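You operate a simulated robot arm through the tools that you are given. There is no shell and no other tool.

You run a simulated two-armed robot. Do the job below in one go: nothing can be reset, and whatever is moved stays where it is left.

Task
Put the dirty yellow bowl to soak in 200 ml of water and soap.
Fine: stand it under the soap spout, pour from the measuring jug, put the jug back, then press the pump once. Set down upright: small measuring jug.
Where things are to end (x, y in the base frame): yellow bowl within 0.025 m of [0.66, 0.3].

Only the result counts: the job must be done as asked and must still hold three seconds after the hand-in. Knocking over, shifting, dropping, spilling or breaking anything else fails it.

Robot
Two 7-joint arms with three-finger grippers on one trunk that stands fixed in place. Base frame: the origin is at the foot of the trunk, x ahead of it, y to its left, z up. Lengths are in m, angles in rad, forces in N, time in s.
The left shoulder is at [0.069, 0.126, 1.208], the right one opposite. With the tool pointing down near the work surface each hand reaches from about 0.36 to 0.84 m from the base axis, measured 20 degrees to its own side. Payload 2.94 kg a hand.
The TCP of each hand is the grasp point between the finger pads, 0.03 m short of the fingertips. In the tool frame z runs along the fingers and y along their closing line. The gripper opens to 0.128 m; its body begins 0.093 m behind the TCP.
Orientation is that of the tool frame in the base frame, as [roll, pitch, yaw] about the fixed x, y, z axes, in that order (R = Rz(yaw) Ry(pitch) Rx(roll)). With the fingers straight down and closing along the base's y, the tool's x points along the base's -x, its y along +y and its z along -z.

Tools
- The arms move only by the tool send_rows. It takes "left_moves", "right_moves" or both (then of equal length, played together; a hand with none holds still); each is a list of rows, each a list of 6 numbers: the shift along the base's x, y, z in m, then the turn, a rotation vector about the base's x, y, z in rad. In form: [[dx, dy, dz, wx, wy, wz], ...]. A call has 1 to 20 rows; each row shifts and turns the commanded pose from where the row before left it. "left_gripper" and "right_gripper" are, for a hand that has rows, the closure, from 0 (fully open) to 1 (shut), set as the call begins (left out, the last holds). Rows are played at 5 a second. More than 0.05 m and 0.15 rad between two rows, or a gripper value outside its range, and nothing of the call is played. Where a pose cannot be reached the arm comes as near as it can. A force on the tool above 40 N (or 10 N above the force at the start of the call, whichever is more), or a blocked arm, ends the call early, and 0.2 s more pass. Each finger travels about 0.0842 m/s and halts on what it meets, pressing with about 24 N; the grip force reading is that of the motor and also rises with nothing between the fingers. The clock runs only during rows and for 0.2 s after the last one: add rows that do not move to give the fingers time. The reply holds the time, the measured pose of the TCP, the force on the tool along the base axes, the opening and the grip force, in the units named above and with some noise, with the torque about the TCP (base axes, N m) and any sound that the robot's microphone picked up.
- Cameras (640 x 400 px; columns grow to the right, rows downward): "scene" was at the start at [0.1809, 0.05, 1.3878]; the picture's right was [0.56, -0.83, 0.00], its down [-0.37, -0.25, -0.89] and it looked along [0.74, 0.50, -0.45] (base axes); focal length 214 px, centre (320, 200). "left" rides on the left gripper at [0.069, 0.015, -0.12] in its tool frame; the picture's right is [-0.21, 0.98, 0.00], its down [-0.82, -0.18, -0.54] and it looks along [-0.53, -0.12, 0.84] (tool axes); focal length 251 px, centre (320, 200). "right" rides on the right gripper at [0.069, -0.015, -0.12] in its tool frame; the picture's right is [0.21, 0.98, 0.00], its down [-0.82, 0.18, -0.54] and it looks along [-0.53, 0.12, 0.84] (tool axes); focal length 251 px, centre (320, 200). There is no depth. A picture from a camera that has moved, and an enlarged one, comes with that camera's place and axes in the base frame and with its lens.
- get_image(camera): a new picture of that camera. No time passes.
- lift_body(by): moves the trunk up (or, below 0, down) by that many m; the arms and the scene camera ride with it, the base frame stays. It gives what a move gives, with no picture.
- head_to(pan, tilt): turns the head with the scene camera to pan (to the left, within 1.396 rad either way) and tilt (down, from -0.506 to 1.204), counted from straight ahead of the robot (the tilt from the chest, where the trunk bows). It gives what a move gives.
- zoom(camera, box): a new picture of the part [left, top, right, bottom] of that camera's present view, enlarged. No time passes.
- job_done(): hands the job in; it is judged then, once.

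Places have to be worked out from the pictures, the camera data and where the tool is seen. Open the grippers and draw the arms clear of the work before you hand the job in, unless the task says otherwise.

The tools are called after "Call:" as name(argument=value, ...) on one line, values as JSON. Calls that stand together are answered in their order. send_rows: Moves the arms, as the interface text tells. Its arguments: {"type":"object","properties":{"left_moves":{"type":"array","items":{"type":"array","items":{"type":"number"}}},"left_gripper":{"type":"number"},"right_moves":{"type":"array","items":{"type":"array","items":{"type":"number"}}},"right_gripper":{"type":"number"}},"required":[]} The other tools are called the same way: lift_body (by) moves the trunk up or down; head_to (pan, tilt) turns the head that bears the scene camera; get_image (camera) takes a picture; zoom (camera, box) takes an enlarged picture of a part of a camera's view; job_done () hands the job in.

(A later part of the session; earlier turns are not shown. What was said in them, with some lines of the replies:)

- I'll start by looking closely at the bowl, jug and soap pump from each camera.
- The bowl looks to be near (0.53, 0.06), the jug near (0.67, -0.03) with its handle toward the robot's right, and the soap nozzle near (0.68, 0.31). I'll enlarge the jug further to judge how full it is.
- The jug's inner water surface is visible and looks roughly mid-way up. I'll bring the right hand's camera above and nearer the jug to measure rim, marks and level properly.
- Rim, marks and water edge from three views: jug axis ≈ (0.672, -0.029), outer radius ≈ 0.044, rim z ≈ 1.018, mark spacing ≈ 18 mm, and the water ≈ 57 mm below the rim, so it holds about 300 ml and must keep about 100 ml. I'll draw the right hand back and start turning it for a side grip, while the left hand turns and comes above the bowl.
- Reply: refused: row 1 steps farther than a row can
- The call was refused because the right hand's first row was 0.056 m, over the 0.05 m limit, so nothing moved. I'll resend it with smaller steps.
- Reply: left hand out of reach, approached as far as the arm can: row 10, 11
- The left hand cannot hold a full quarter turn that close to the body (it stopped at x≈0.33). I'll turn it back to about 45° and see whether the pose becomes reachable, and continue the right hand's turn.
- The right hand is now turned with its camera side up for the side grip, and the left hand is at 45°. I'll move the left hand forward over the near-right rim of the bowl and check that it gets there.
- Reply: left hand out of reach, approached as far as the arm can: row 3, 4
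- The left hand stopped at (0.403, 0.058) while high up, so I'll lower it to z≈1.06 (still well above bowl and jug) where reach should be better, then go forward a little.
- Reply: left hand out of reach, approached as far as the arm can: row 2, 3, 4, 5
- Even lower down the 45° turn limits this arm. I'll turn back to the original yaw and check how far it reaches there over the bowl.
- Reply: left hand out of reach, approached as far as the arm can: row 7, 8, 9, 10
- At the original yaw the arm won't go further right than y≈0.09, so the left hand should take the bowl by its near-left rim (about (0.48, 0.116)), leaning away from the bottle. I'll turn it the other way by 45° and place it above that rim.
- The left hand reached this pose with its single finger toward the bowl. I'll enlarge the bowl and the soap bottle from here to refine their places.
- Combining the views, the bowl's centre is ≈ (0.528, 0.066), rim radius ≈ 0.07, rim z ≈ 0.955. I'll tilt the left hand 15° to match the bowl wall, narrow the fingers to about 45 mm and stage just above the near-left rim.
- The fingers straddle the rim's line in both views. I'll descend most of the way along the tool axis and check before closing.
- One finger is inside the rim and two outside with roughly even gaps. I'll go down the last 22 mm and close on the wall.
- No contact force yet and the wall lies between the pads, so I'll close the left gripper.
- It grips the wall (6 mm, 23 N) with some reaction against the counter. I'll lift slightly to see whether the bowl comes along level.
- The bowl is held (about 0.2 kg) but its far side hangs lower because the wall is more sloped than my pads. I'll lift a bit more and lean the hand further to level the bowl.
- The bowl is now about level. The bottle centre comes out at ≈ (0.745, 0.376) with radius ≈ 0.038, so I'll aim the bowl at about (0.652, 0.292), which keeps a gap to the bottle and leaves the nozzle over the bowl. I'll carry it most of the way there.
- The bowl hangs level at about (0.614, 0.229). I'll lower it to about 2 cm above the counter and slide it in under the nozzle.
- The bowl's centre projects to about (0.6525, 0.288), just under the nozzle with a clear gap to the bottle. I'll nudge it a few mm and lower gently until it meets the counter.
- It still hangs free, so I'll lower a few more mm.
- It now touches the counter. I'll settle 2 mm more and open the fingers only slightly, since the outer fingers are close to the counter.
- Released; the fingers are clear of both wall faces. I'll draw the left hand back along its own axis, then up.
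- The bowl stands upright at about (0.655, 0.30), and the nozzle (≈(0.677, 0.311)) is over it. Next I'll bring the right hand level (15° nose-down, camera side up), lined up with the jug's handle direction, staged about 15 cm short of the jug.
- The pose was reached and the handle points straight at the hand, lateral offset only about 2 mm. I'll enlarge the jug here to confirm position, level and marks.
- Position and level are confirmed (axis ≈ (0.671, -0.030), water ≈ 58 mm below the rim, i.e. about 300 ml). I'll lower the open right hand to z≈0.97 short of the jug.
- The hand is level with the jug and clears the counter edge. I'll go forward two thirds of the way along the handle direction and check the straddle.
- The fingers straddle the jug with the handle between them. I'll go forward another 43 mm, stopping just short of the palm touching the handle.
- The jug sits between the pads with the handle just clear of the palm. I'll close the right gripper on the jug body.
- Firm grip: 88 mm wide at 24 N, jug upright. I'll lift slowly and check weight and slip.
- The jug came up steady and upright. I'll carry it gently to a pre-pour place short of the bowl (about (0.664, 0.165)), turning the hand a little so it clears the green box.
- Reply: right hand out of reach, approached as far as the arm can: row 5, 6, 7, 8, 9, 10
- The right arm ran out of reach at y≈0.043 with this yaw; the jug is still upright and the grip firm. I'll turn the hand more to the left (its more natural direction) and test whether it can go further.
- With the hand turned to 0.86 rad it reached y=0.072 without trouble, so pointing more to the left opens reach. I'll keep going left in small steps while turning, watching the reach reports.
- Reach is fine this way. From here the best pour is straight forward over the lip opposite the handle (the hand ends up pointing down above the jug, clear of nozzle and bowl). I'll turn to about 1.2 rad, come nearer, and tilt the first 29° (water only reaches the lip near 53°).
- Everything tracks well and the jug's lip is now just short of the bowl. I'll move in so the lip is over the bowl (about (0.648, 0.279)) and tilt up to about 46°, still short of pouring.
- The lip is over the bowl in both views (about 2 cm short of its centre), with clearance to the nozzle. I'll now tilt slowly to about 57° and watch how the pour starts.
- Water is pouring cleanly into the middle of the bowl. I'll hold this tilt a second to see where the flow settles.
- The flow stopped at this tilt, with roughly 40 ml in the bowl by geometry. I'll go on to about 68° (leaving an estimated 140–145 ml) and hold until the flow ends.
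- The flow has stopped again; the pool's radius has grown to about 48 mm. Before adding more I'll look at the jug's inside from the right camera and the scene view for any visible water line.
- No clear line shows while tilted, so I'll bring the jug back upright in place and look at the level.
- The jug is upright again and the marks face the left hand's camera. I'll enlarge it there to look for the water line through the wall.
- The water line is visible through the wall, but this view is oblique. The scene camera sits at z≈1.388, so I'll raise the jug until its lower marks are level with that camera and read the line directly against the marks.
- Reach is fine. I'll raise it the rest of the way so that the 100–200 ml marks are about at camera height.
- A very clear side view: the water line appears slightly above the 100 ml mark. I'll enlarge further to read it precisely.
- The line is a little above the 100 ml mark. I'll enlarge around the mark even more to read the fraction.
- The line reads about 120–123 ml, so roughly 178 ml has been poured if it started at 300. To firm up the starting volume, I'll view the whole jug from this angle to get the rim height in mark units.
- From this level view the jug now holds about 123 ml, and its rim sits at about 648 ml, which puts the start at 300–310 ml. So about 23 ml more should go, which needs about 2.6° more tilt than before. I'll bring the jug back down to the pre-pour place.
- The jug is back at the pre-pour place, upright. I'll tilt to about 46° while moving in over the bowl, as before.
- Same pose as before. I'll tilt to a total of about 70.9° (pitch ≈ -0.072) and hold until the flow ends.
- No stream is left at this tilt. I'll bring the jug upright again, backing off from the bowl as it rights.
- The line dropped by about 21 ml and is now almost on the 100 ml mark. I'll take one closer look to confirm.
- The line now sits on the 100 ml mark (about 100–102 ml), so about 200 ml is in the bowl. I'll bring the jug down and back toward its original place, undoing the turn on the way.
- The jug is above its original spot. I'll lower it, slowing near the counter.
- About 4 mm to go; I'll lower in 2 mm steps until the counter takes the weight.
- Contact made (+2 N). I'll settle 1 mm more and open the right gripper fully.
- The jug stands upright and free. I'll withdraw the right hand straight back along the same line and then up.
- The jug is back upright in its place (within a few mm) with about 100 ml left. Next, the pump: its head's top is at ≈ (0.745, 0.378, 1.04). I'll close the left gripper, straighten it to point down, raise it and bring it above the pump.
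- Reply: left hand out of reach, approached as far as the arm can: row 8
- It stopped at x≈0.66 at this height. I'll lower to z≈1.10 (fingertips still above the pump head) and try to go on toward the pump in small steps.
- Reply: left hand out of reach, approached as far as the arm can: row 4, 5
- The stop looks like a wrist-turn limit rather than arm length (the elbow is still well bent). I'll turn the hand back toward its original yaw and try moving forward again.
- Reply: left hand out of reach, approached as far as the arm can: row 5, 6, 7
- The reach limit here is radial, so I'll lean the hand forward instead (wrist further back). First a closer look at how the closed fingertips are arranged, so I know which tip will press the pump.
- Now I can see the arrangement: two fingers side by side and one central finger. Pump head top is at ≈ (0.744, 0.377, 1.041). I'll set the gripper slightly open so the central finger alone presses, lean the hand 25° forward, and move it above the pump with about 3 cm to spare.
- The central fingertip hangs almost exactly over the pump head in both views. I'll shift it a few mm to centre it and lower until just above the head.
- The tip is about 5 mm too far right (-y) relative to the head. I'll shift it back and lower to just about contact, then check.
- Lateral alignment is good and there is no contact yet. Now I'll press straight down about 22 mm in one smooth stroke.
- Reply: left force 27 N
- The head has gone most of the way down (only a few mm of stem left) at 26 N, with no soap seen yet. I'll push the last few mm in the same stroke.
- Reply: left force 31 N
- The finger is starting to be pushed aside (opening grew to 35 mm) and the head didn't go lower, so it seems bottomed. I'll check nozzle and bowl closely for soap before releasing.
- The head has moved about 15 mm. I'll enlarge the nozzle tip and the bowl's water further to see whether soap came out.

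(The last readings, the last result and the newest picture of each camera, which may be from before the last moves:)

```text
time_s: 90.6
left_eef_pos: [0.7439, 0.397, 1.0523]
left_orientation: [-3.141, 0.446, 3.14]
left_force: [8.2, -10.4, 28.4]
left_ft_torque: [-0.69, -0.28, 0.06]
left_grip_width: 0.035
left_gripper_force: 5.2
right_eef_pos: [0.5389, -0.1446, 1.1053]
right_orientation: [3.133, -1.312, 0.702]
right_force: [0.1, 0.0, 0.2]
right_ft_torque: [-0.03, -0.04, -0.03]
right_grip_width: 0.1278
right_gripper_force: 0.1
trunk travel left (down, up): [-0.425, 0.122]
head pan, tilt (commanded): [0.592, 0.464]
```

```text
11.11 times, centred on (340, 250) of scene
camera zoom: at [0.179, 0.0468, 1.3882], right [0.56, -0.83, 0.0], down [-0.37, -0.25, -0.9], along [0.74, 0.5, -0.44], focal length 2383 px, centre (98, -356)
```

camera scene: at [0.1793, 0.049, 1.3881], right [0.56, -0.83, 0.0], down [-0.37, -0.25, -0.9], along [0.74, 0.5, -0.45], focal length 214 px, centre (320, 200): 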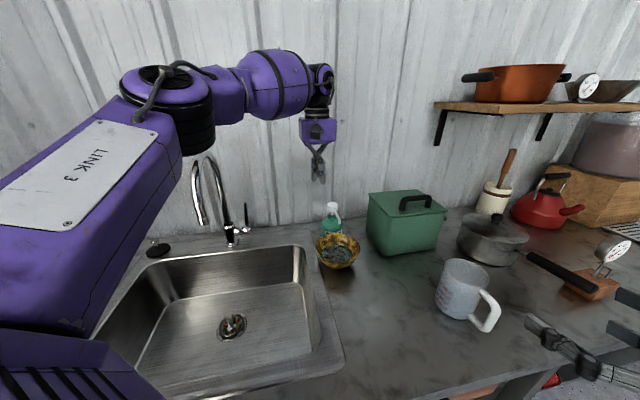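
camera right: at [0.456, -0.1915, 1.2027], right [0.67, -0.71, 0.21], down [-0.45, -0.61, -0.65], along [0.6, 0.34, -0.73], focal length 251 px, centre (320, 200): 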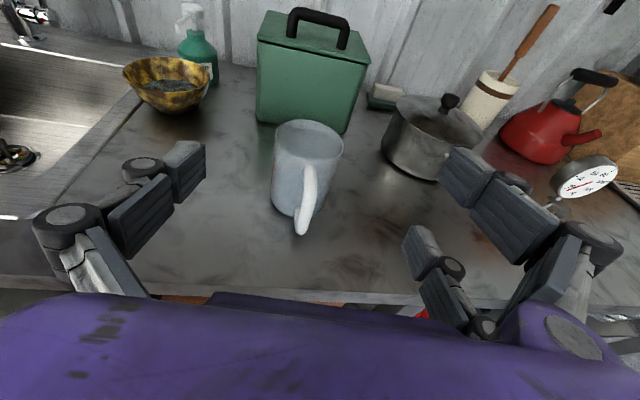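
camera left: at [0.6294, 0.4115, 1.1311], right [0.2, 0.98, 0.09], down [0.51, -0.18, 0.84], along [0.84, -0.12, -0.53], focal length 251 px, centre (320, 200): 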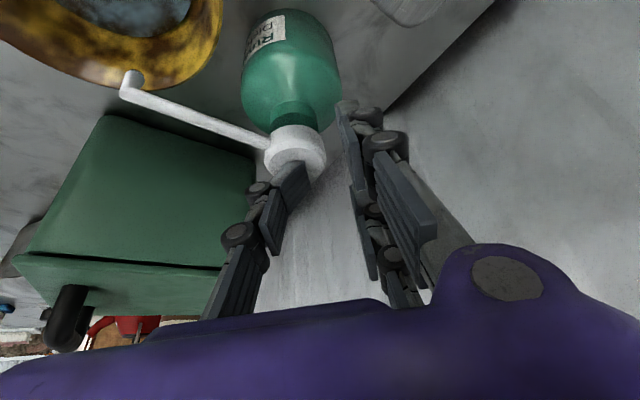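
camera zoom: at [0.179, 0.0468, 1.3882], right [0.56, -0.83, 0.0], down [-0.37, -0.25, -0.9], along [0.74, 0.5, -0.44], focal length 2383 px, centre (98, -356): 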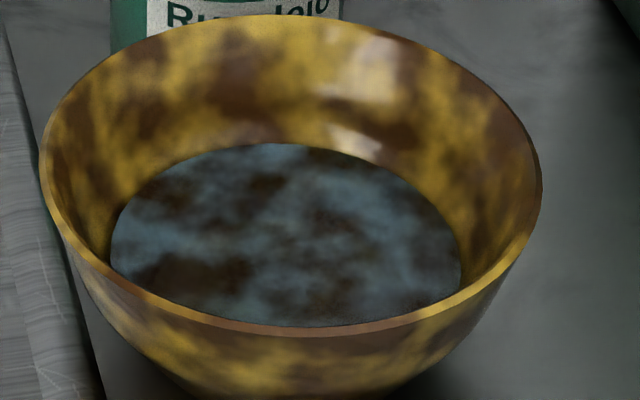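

A clear soap drop has formed at the nozzle tip. I'll hold still briefly to see whether it falls.

Call:
send_rows(left_moves=[[0, 0, 0, 0, 0, 0], [0, 0, 0, 0, 0, 0], [0, 0, 0, 0, 0, 0]])

Call:
zoom(camera="right", box=[160, 10, 230, 65])

Call:
zoom(camera="scene", box=[310, 200, 366, 268])

```text
time_s: 91.4
left_eef_pos: [0.7434, 0.398, 1.0507]
left_orientation: [-3.141, 0.442, -3.141]
left_force: [5.9, -11.3, 22.7]
left_ft_torque: [-0.6, -0.14, 0.05]
left_grip_width: 0.0382
left_gripper_force: 6.5
right_eef_pos: [0.5396, -0.1442, 1.1063]
right_orientation: [3.133, -1.311, 0.702]
right_force: [-0.3, 0.3, -0.2]
right_ft_torque: [0.0, 0.02, 0.03]
right_grip_width: 0.1278
right_gripper_force: 0.1
trunk travel left (down, up): [-0.425, 0.122]
head pan, tilt (commanded): [0.592, 0.464]
```

```text
7.27 times, centred on (195, 38) of right
camera zoom: at [0.4548, -0.194, 1.2024], right [0.67, -0.72, 0.21], down [-0.45, -0.61, -0.65], along [0.6, 0.34, -0.73], focal length 1829 px, centre (1229, 1382)
```

zoom: 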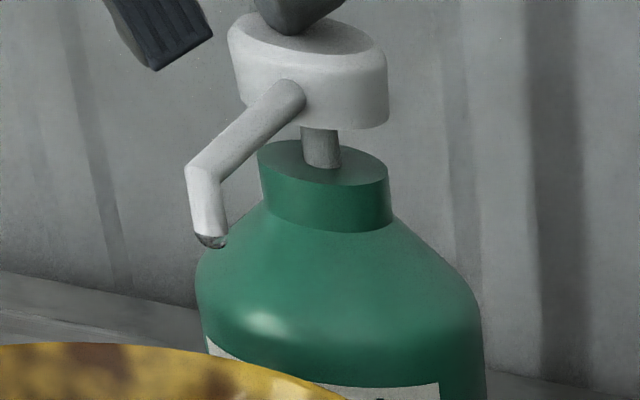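

```text
5.88 times, centred on (338, 234) of scene
camera zoom: at [0.1792, 0.0469, 1.3881], right [0.56, -0.83, 0.0], down [-0.37, -0.25, -0.9], along [0.74, 0.5, -0.45], focal length 1262 px, centre (214, 0)
```

zoom: 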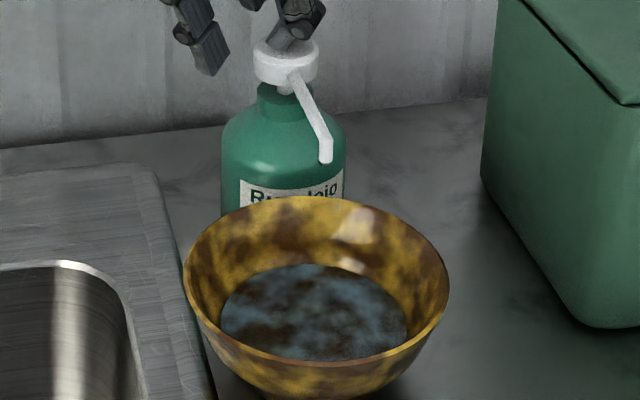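

The drop still hangs and the head crept up slightly because the single finger is yielding. Before deciding how to firm up the press, I'll look at the finger on the head from the left camera.

Call:
zoom(camera="left", box=[180, 60, 420, 240])

Call:
zoom(camera="scene", box=[300, 150, 360, 230])

```text
2.22 times, centred on (300, 150) of left
camera zoom: at [0.6288, 0.4128, 1.13], right [0.19, 0.98, 0.09], down [0.51, -0.18, 0.84], along [0.84, -0.12, -0.53], focal length 559 px, centre (364, 311)
```

zoom: 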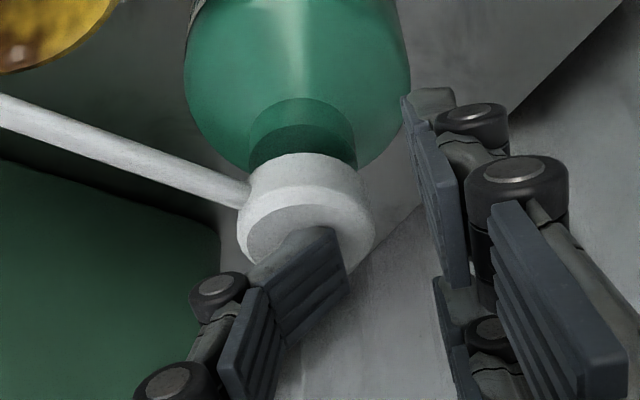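

```text
5.00 times, centred on (330, 190) of scene
camera zoom: at [0.1792, 0.0469, 1.3881], right [0.56, -0.83, 0.0], down [-0.37, -0.25, -0.9], along [0.74, 0.5, -0.45], focal length 1072 px, centre (270, 250)
```

zoom: 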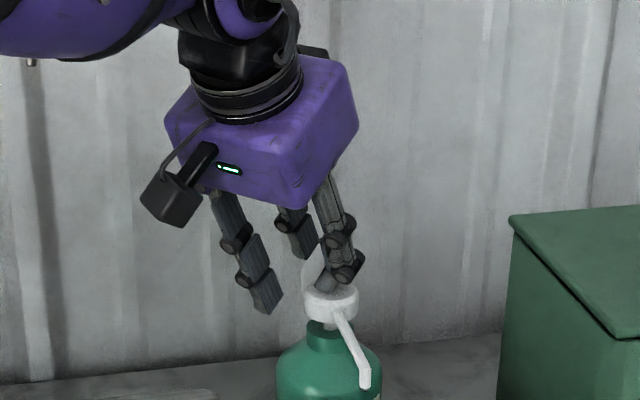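

Comparing the views against the fixed collar, the head has stayed at the same level (about 15 mm down) through all three pictures, so it is at its stop and the stroke is complete. I'll now release it by raising the hand straight up gently.

Call:
send_rows(left_moves=[[0, 0, 0.004, 0, 0, 0], [0, 0, 0.004, 0, 0, 0], [0, 0, 0.004, 0, 0, 0], [0, 0, 0.005, 0, 0, 0], [0, 0, 0.006, 0, 0, 0], [0, 0, 0.008, 0, 0, 0], [0, 0, 0.01, 0, 0, 0], [0, 0, 0.01, 0, 0, 0], [0, 0, 0, 0, 0, 0]])

Call:
zoom(camera="right", box=[120, 0, 240, 110])

Call:
zoom(camera="scene", box=[310, 190, 370, 270])

Call:
get_image(camera="left")

```text
time_s: 93.4
left_eef_pos: [0.7429, 0.4027, 1.0977]
left_orientation: [3.141, 0.436, -3.14]
left_force: [0.2, -0.3, 0.5]
left_ft_torque: [0.0, -0.02, -0.01]
left_grip_width: 0.0258
left_gripper_force: 0.0
right_eef_pos: [0.5407, -0.1403, 1.1041]
right_orientation: [3.129, -1.309, 0.703]
right_force: [0.3, 0.3, 1.1]
right_ft_torque: [0.01, 0.02, 0.0]
right_grip_width: 0.128
right_gripper_force: 0.1
trunk travel left (down, up): [-0.425, 0.122]
head pan, tilt (commanded): [0.592, 0.464]
```

```text
3.64 times, centred on (180, 55) of right
camera zoom: at [0.4564, -0.1913, 1.2022], right [0.67, -0.71, 0.21], down [-0.45, -0.61, -0.65], along [0.59, 0.34, -0.73], focal length 914 px, centre (829, 727)
```

zoom: 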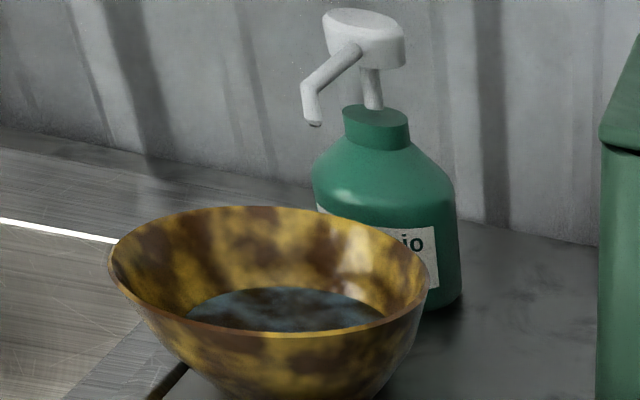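

```text
5.00 times, centred on (340, 230) of scene
camera zoom: at [0.1811, 0.05, 1.3878], right [0.56, -0.83, 0.0], down [-0.37, -0.25, -0.89], along [0.74, 0.5, -0.45], focal length 1072 px, centre (220, 50)
```

zoom: 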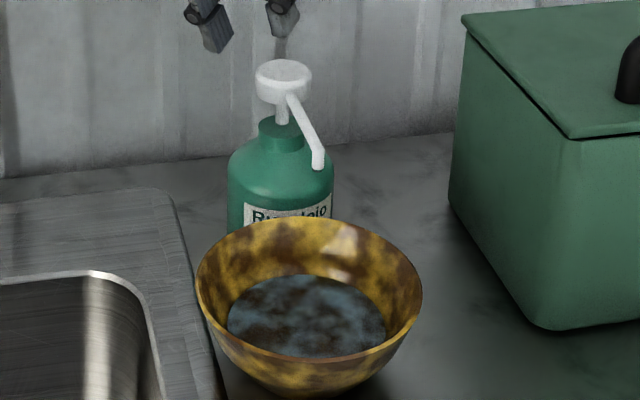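

```text
taken
camera left: at [0.629, 0.4178, 1.1778], right [0.19, 0.98, 0.09], down [0.52, -0.18, 0.84], along [0.83, -0.11, -0.54], focal length 251 px, centre (320, 200)
```

left: 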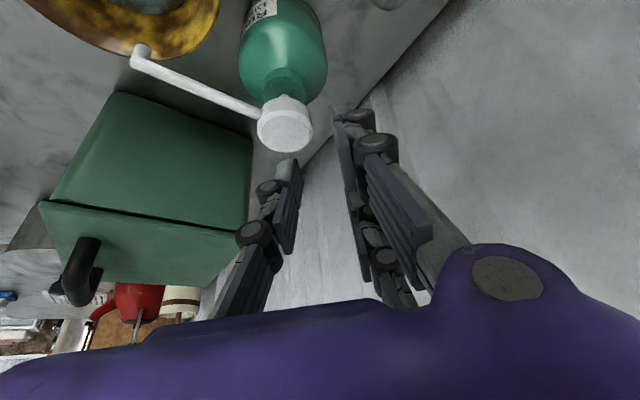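

The pump sprang back and the bottle stands as before. I'll look closely at the nozzle and at the bowl's contents to judge whether the soap is in.

Call:
zoom(camera="right", box=[165, 10, 215, 45])

Call:
zoom(camera="scene", box=[318, 232, 362, 268])

Call:
zoom(camera="left", box=[20, 0, 240, 90])

```text
11.43 times, centred on (190, 28) of right
camera zoom: at [0.4564, -0.1913, 1.2022], right [0.67, -0.71, 0.21], down [-0.45, -0.61, -0.65], along [0.59, 0.34, -0.73], focal length 2874 px, centre (1806, 2171)
```

zoom: 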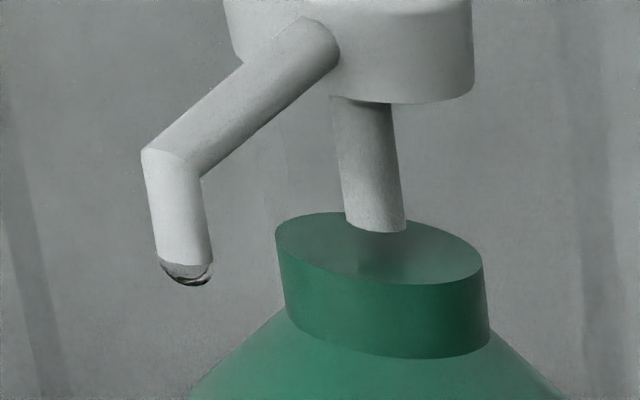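

```text
11.11 times, centred on (340, 250) of scene
camera zoom: at [0.1811, 0.05, 1.3878], right [0.56, -0.83, 0.0], down [-0.37, -0.25, -0.89], along [0.74, 0.5, -0.45], focal length 2383 px, centre (98, -356)
```

zoom: 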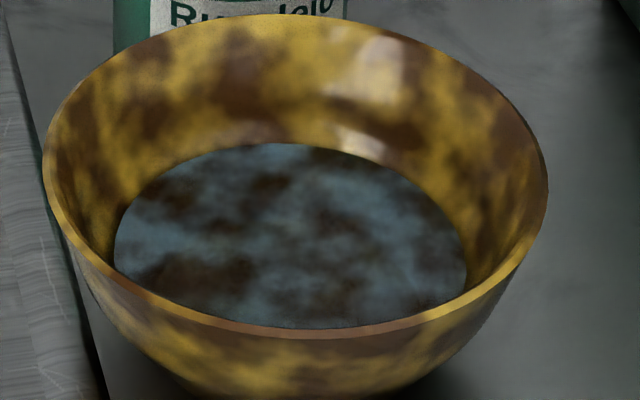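

```text
2.91 times, centred on (130, 45) of left
camera zoom: at [0.629, 0.4178, 1.1778], right [0.19, 0.98, 0.09], down [0.52, -0.18, 0.84], along [0.83, -0.11, -0.54], focal length 731 px, centre (873, 651)
```

zoom: 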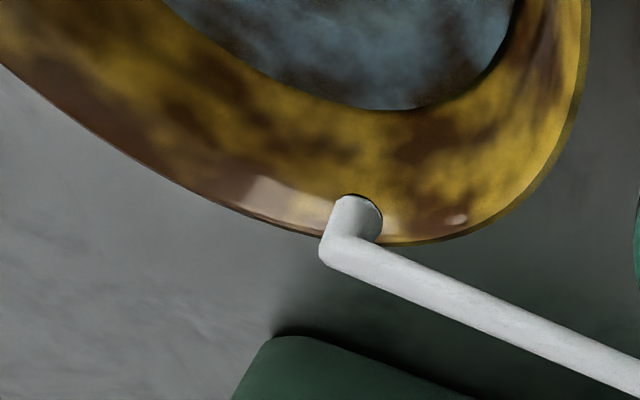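

The soap drop stays clinging at the spout, where there was none before the press. I'll draw the left hand up and back, clear of the pump, and see what changes over the next seconds.

Call:
send_rows(left_moves=[[-0.005, 0.003, 0.02, 0, 0, 0], [-0.01, 0.003, 0.025, 0, 0, 0], [-0.02, 0.003, 0.025, 0, 0, 0], [-0.03, 0.003, 0.015, 0, 0, 0], [-0.03, 0.003, 0.01, 0, 0, 0], [-0.03, 0.003, 0.01, 0, 0, 0], [-0.03, 0.003, 0.01, 0, 0, 0], [-0.03, 0.003, 0, 0, 0, 0], [0, 0, 0, 0, 0, 0], [0, 0, 0, 0, 0, 0]], right_moves=[[-0.01, -0.01, 0.02, 0, 0, 0], [-0.015, -0.015, 0.02, 0, 0, 0], [-0.015, -0.015, 0.02, 0, 0, 0], [-0.015, -0.015, 0.01, 0, 0, 0], [0, 0, 0, 0, 0, 0], [0, 0, 0, 0, 0, 0], [0, 0, 0, 0, 0, 0], [0, 0, 0, 0, 0, 0], [0, 0, 0, 0, 0, 0], [0, 0, 0, 0, 0, 0]])

Call:
get_image(camera="scene")

Call:
get_image(camera="left")

Call:
zoom(camera="scene", box=[310, 195, 370, 270])

Call:
get_image(camera="right")

```text
time_s: 95.6
left_eef_pos: [0.5586, 0.4257, 1.2153]
left_orientation: [-3.141, 0.438, -3.14]
left_force: [1.0, 0.6, 0.1]
left_ft_torque: [-0.01, 0.0, 0.01]
left_grip_width: 0.0257
left_gripper_force: 0.1
right_eef_pos: [0.484, -0.1974, 1.176]
right_orientation: [3.131, -1.308, 0.708]
right_force: [0.2, -0.3, 0.2]
right_ft_torque: [0.0, -0.04, 0.02]
right_grip_width: 0.1278
right_gripper_force: 0.0
trunk travel left (down, up): [-0.425, 0.122]
head pan, tilt (commanded): [0.592, 0.464]
```

```text
taken
camera scene: at [0.181, 0.0506, 1.3878], right [0.56, -0.83, 0.0], down [-0.37, -0.25, -0.89], along [0.74, 0.5, -0.45], focal length 214 px, centre (320, 200)
```

scene: 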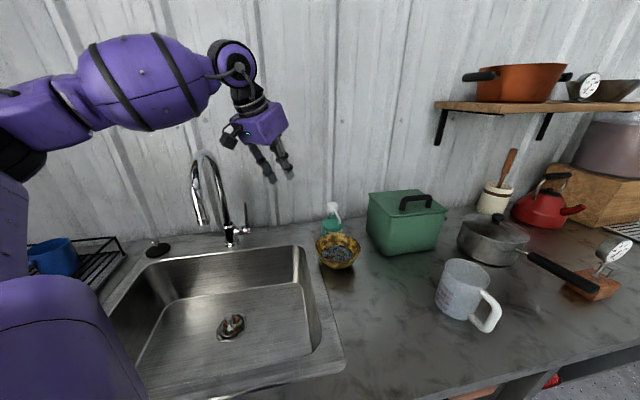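

```text
taken
camera left: at [0.4456, 0.4404, 1.2948], right [0.19, 0.98, 0.09], down [0.52, -0.18, 0.84], along [0.83, -0.11, -0.54], focal length 251 px, centre (320, 200)
```

left: 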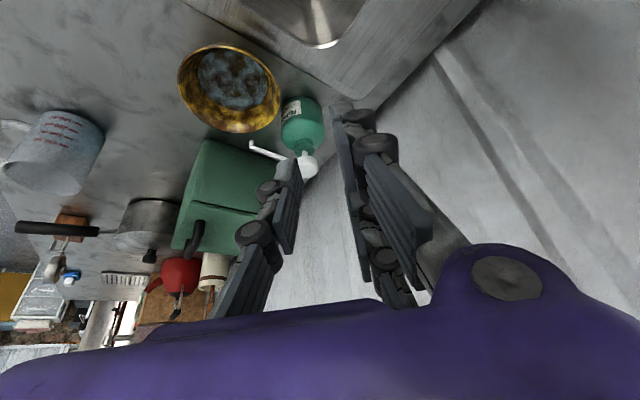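

```text
5.33 times, centred on (340, 232) of scene
camera zoom: at [0.181, 0.0506, 1.3878], right [0.56, -0.83, 0.0], down [-0.37, -0.25, -0.89], along [0.74, 0.5, -0.45], focal length 1144 px, centre (213, 27)
```

zoom: 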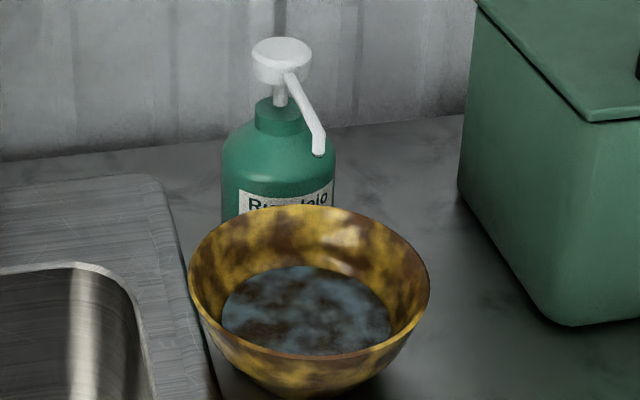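

```text
taken
camera right: at [0.3993, -0.2475, 1.2744], right [0.67, -0.71, 0.21], down [-0.45, -0.61, -0.65], along [0.59, 0.34, -0.73], focal length 251 px, centre (320, 200)
```

right: 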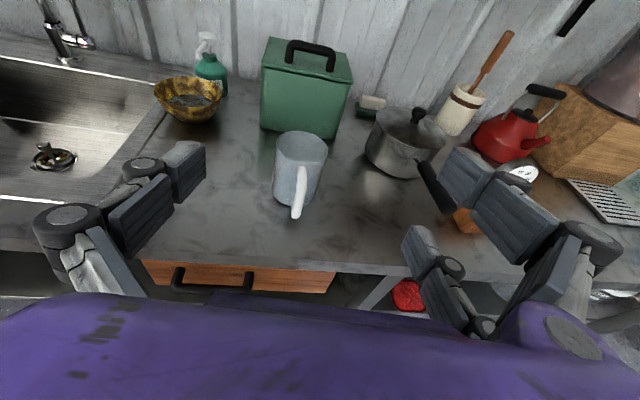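

Both hands are clear. I'll enlarge the nozzle and bowl again from the left and right cameras to see whether the drop is still there and whether anything shows in the water.

Call:
zoom(camera="left", box=[170, 35, 330, 185])

Call:
zoom(camera="right", box=[180, 25, 235, 65])

Call:
zoom(camera="left", box=[170, 35, 290, 140])

```text
2.67 times, centred on (250, 110) of left
camera zoom: at [0.4456, 0.4404, 1.2948], right [0.19, 0.98, 0.09], down [0.52, -0.18, 0.84], along [0.83, -0.11, -0.54], focal length 670 px, centre (507, 440)
```

zoom: 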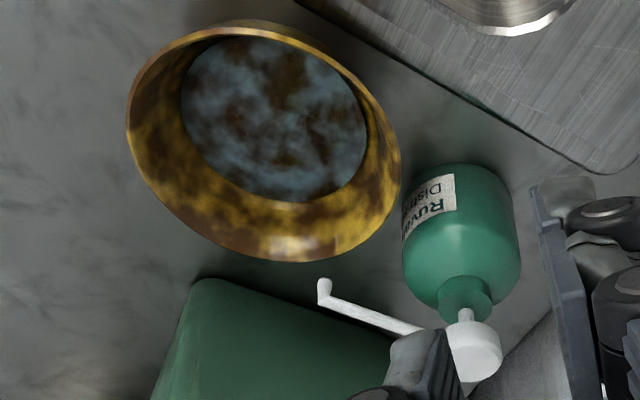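

```text
10.00 times, centred on (208, 45) of right
camera zoom: at [0.3993, -0.2475, 1.2744], right [0.67, -0.71, 0.21], down [-0.45, -0.61, -0.65], along [0.59, 0.34, -0.73], focal length 2514 px, centre (1445, 1750)
```

zoom: 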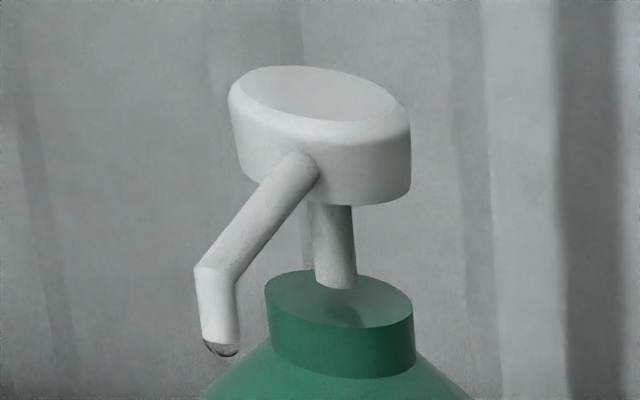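

```text
3.81 times, centred on (230, 88) of left
camera zoom: at [0.4456, 0.4404, 1.2948], right [0.19, 0.98, 0.09], down [0.52, -0.18, 0.84], along [0.83, -0.11, -0.54], focal length 958 px, centre (663, 629)
```

zoom: 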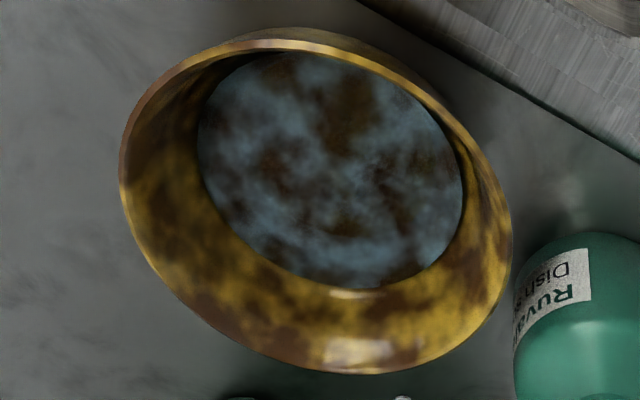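

The drop on the spout has stayed unchanged since the stroke, so the pump has given its dose and I won't press again. The bowl measures about (0.650, 0.301), within tolerance, and the jug is upright in its place. I'll open the left gripper and draw that arm further back.

Call:
send_rows(left_moves=[[-0.025, 0, 0.01, 0, 0, 0], [-0.025, 0, 0.01, 0, 0, 0], [-0.025, -0.01, 0.01, 0, 0, 0], [-0.025, -0.01, 0.01, 0, 0, 0], [0, 0, 0, 0, 0, 0], [0, 0, 0, 0, 0, 0], [0, 0, 0, 0, 0, 0]], left_gripper=0.0)

Call:
get_image(camera="scene")

Call:
zoom(camera="scene", box=[300, 190, 520, 350])

Call:
get_image(camera="right")

```text
time_s: 97.2
left_eef_pos: [0.4582, 0.4044, 1.2547]
left_orientation: [3.141, 0.436, -3.141]
left_force: [0.5, 0.8, -0.5]
left_ft_torque: [0.0, 0.01, 0.02]
left_grip_width: 0.128
left_gripper_force: 0.0
right_eef_pos: [0.4827, -0.1988, 1.1765]
right_orientation: [3.13, -1.31, 0.703]
right_force: [-0.4, 0.4, 0.3]
right_ft_torque: [0.0, -0.02, -0.02]
right_grip_width: 0.1279
right_gripper_force: 0.1
trunk travel left (down, up): [-0.425, 0.122]
head pan, tilt (commanded): [0.592, 0.464]
```

```text
taken
camera scene: at [0.1811, 0.05, 1.3878], right [0.56, -0.83, 0.0], down [-0.37, -0.25, -0.89], along [0.74, 0.5, -0.45], focal length 214 px, centre (320, 200)
```

scene: 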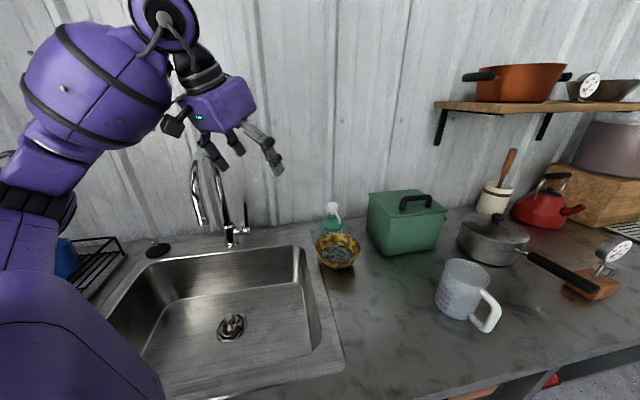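

```text
2.50 times, centred on (410, 270) of scene
camera zoom: at [0.1811, 0.05, 1.3878], right [0.56, -0.83, 0.0], down [-0.37, -0.25, -0.89], along [0.74, 0.5, -0.45], focal length 536 px, centre (95, 25)
```

zoom: 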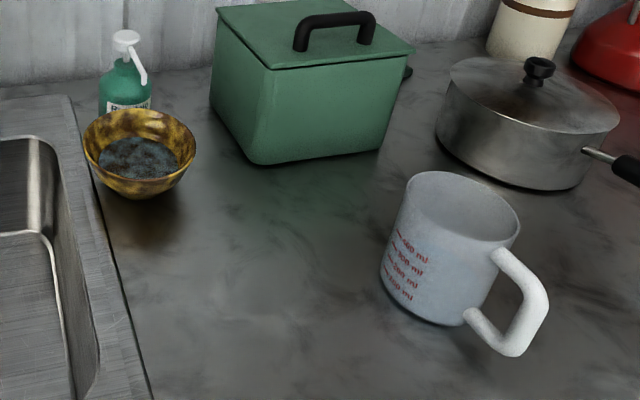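

```text
taken
camera right: at [0.3994, -0.248, 1.2743], right [0.67, -0.71, 0.21], down [-0.45, -0.61, -0.65], along [0.59, 0.34, -0.73], focal length 251 px, centre (320, 200)
```

right: 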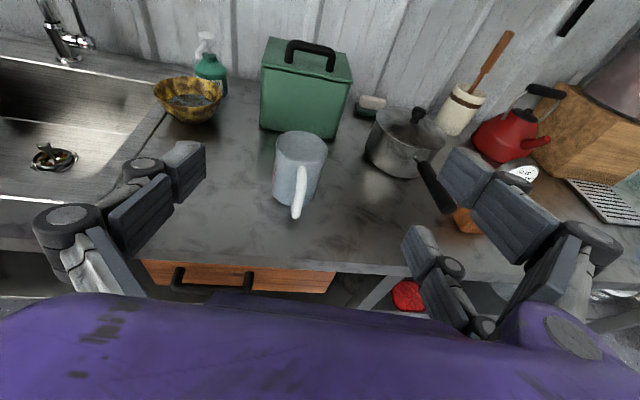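

Everything is standing as it should. The bowl is under the spout with about 200 ml of water, the jug is upright in its place, and the pump has been pressed once and come back up. Both grippers are open and clear, so I'm handing the job in.

Call:
job_done()

```text
The job is handed in.
```

I handed the job in with the yellow bowl standing under the soap spout, holding about 200 ml of water. The one part I couldn't confirm is whether the soap reached the water.

- **Bowl:** it stands upright at about (0.650, 0.301), roughly 1 cm from the target and inside the 2.5 cm limit.
- **Water:** the jug held about 300 ml at the start, estimated from the pictures to within 10–15 ml. I poured in two goes, and it now reads about 100 ml at its marks. The stream I saw landed in the bowl, and I saw no spill.
- **Jug:** it is back upright within about 5 mm of where it stood.
- **Soap:** I pressed the pump once, about 15 mm down, and let it spring back. A drop formed at the nozzle and was still clinging there when I last looked. I saw no soap fall and no change in the water. I can't rule out that the press stopped short of a full stroke, because the finger began to give way at about 28 N. I didn't press again, since you asked for one press.

Both grippers are open and the arms are clear. Nothing else looked moved or knocked over in the last pictures.
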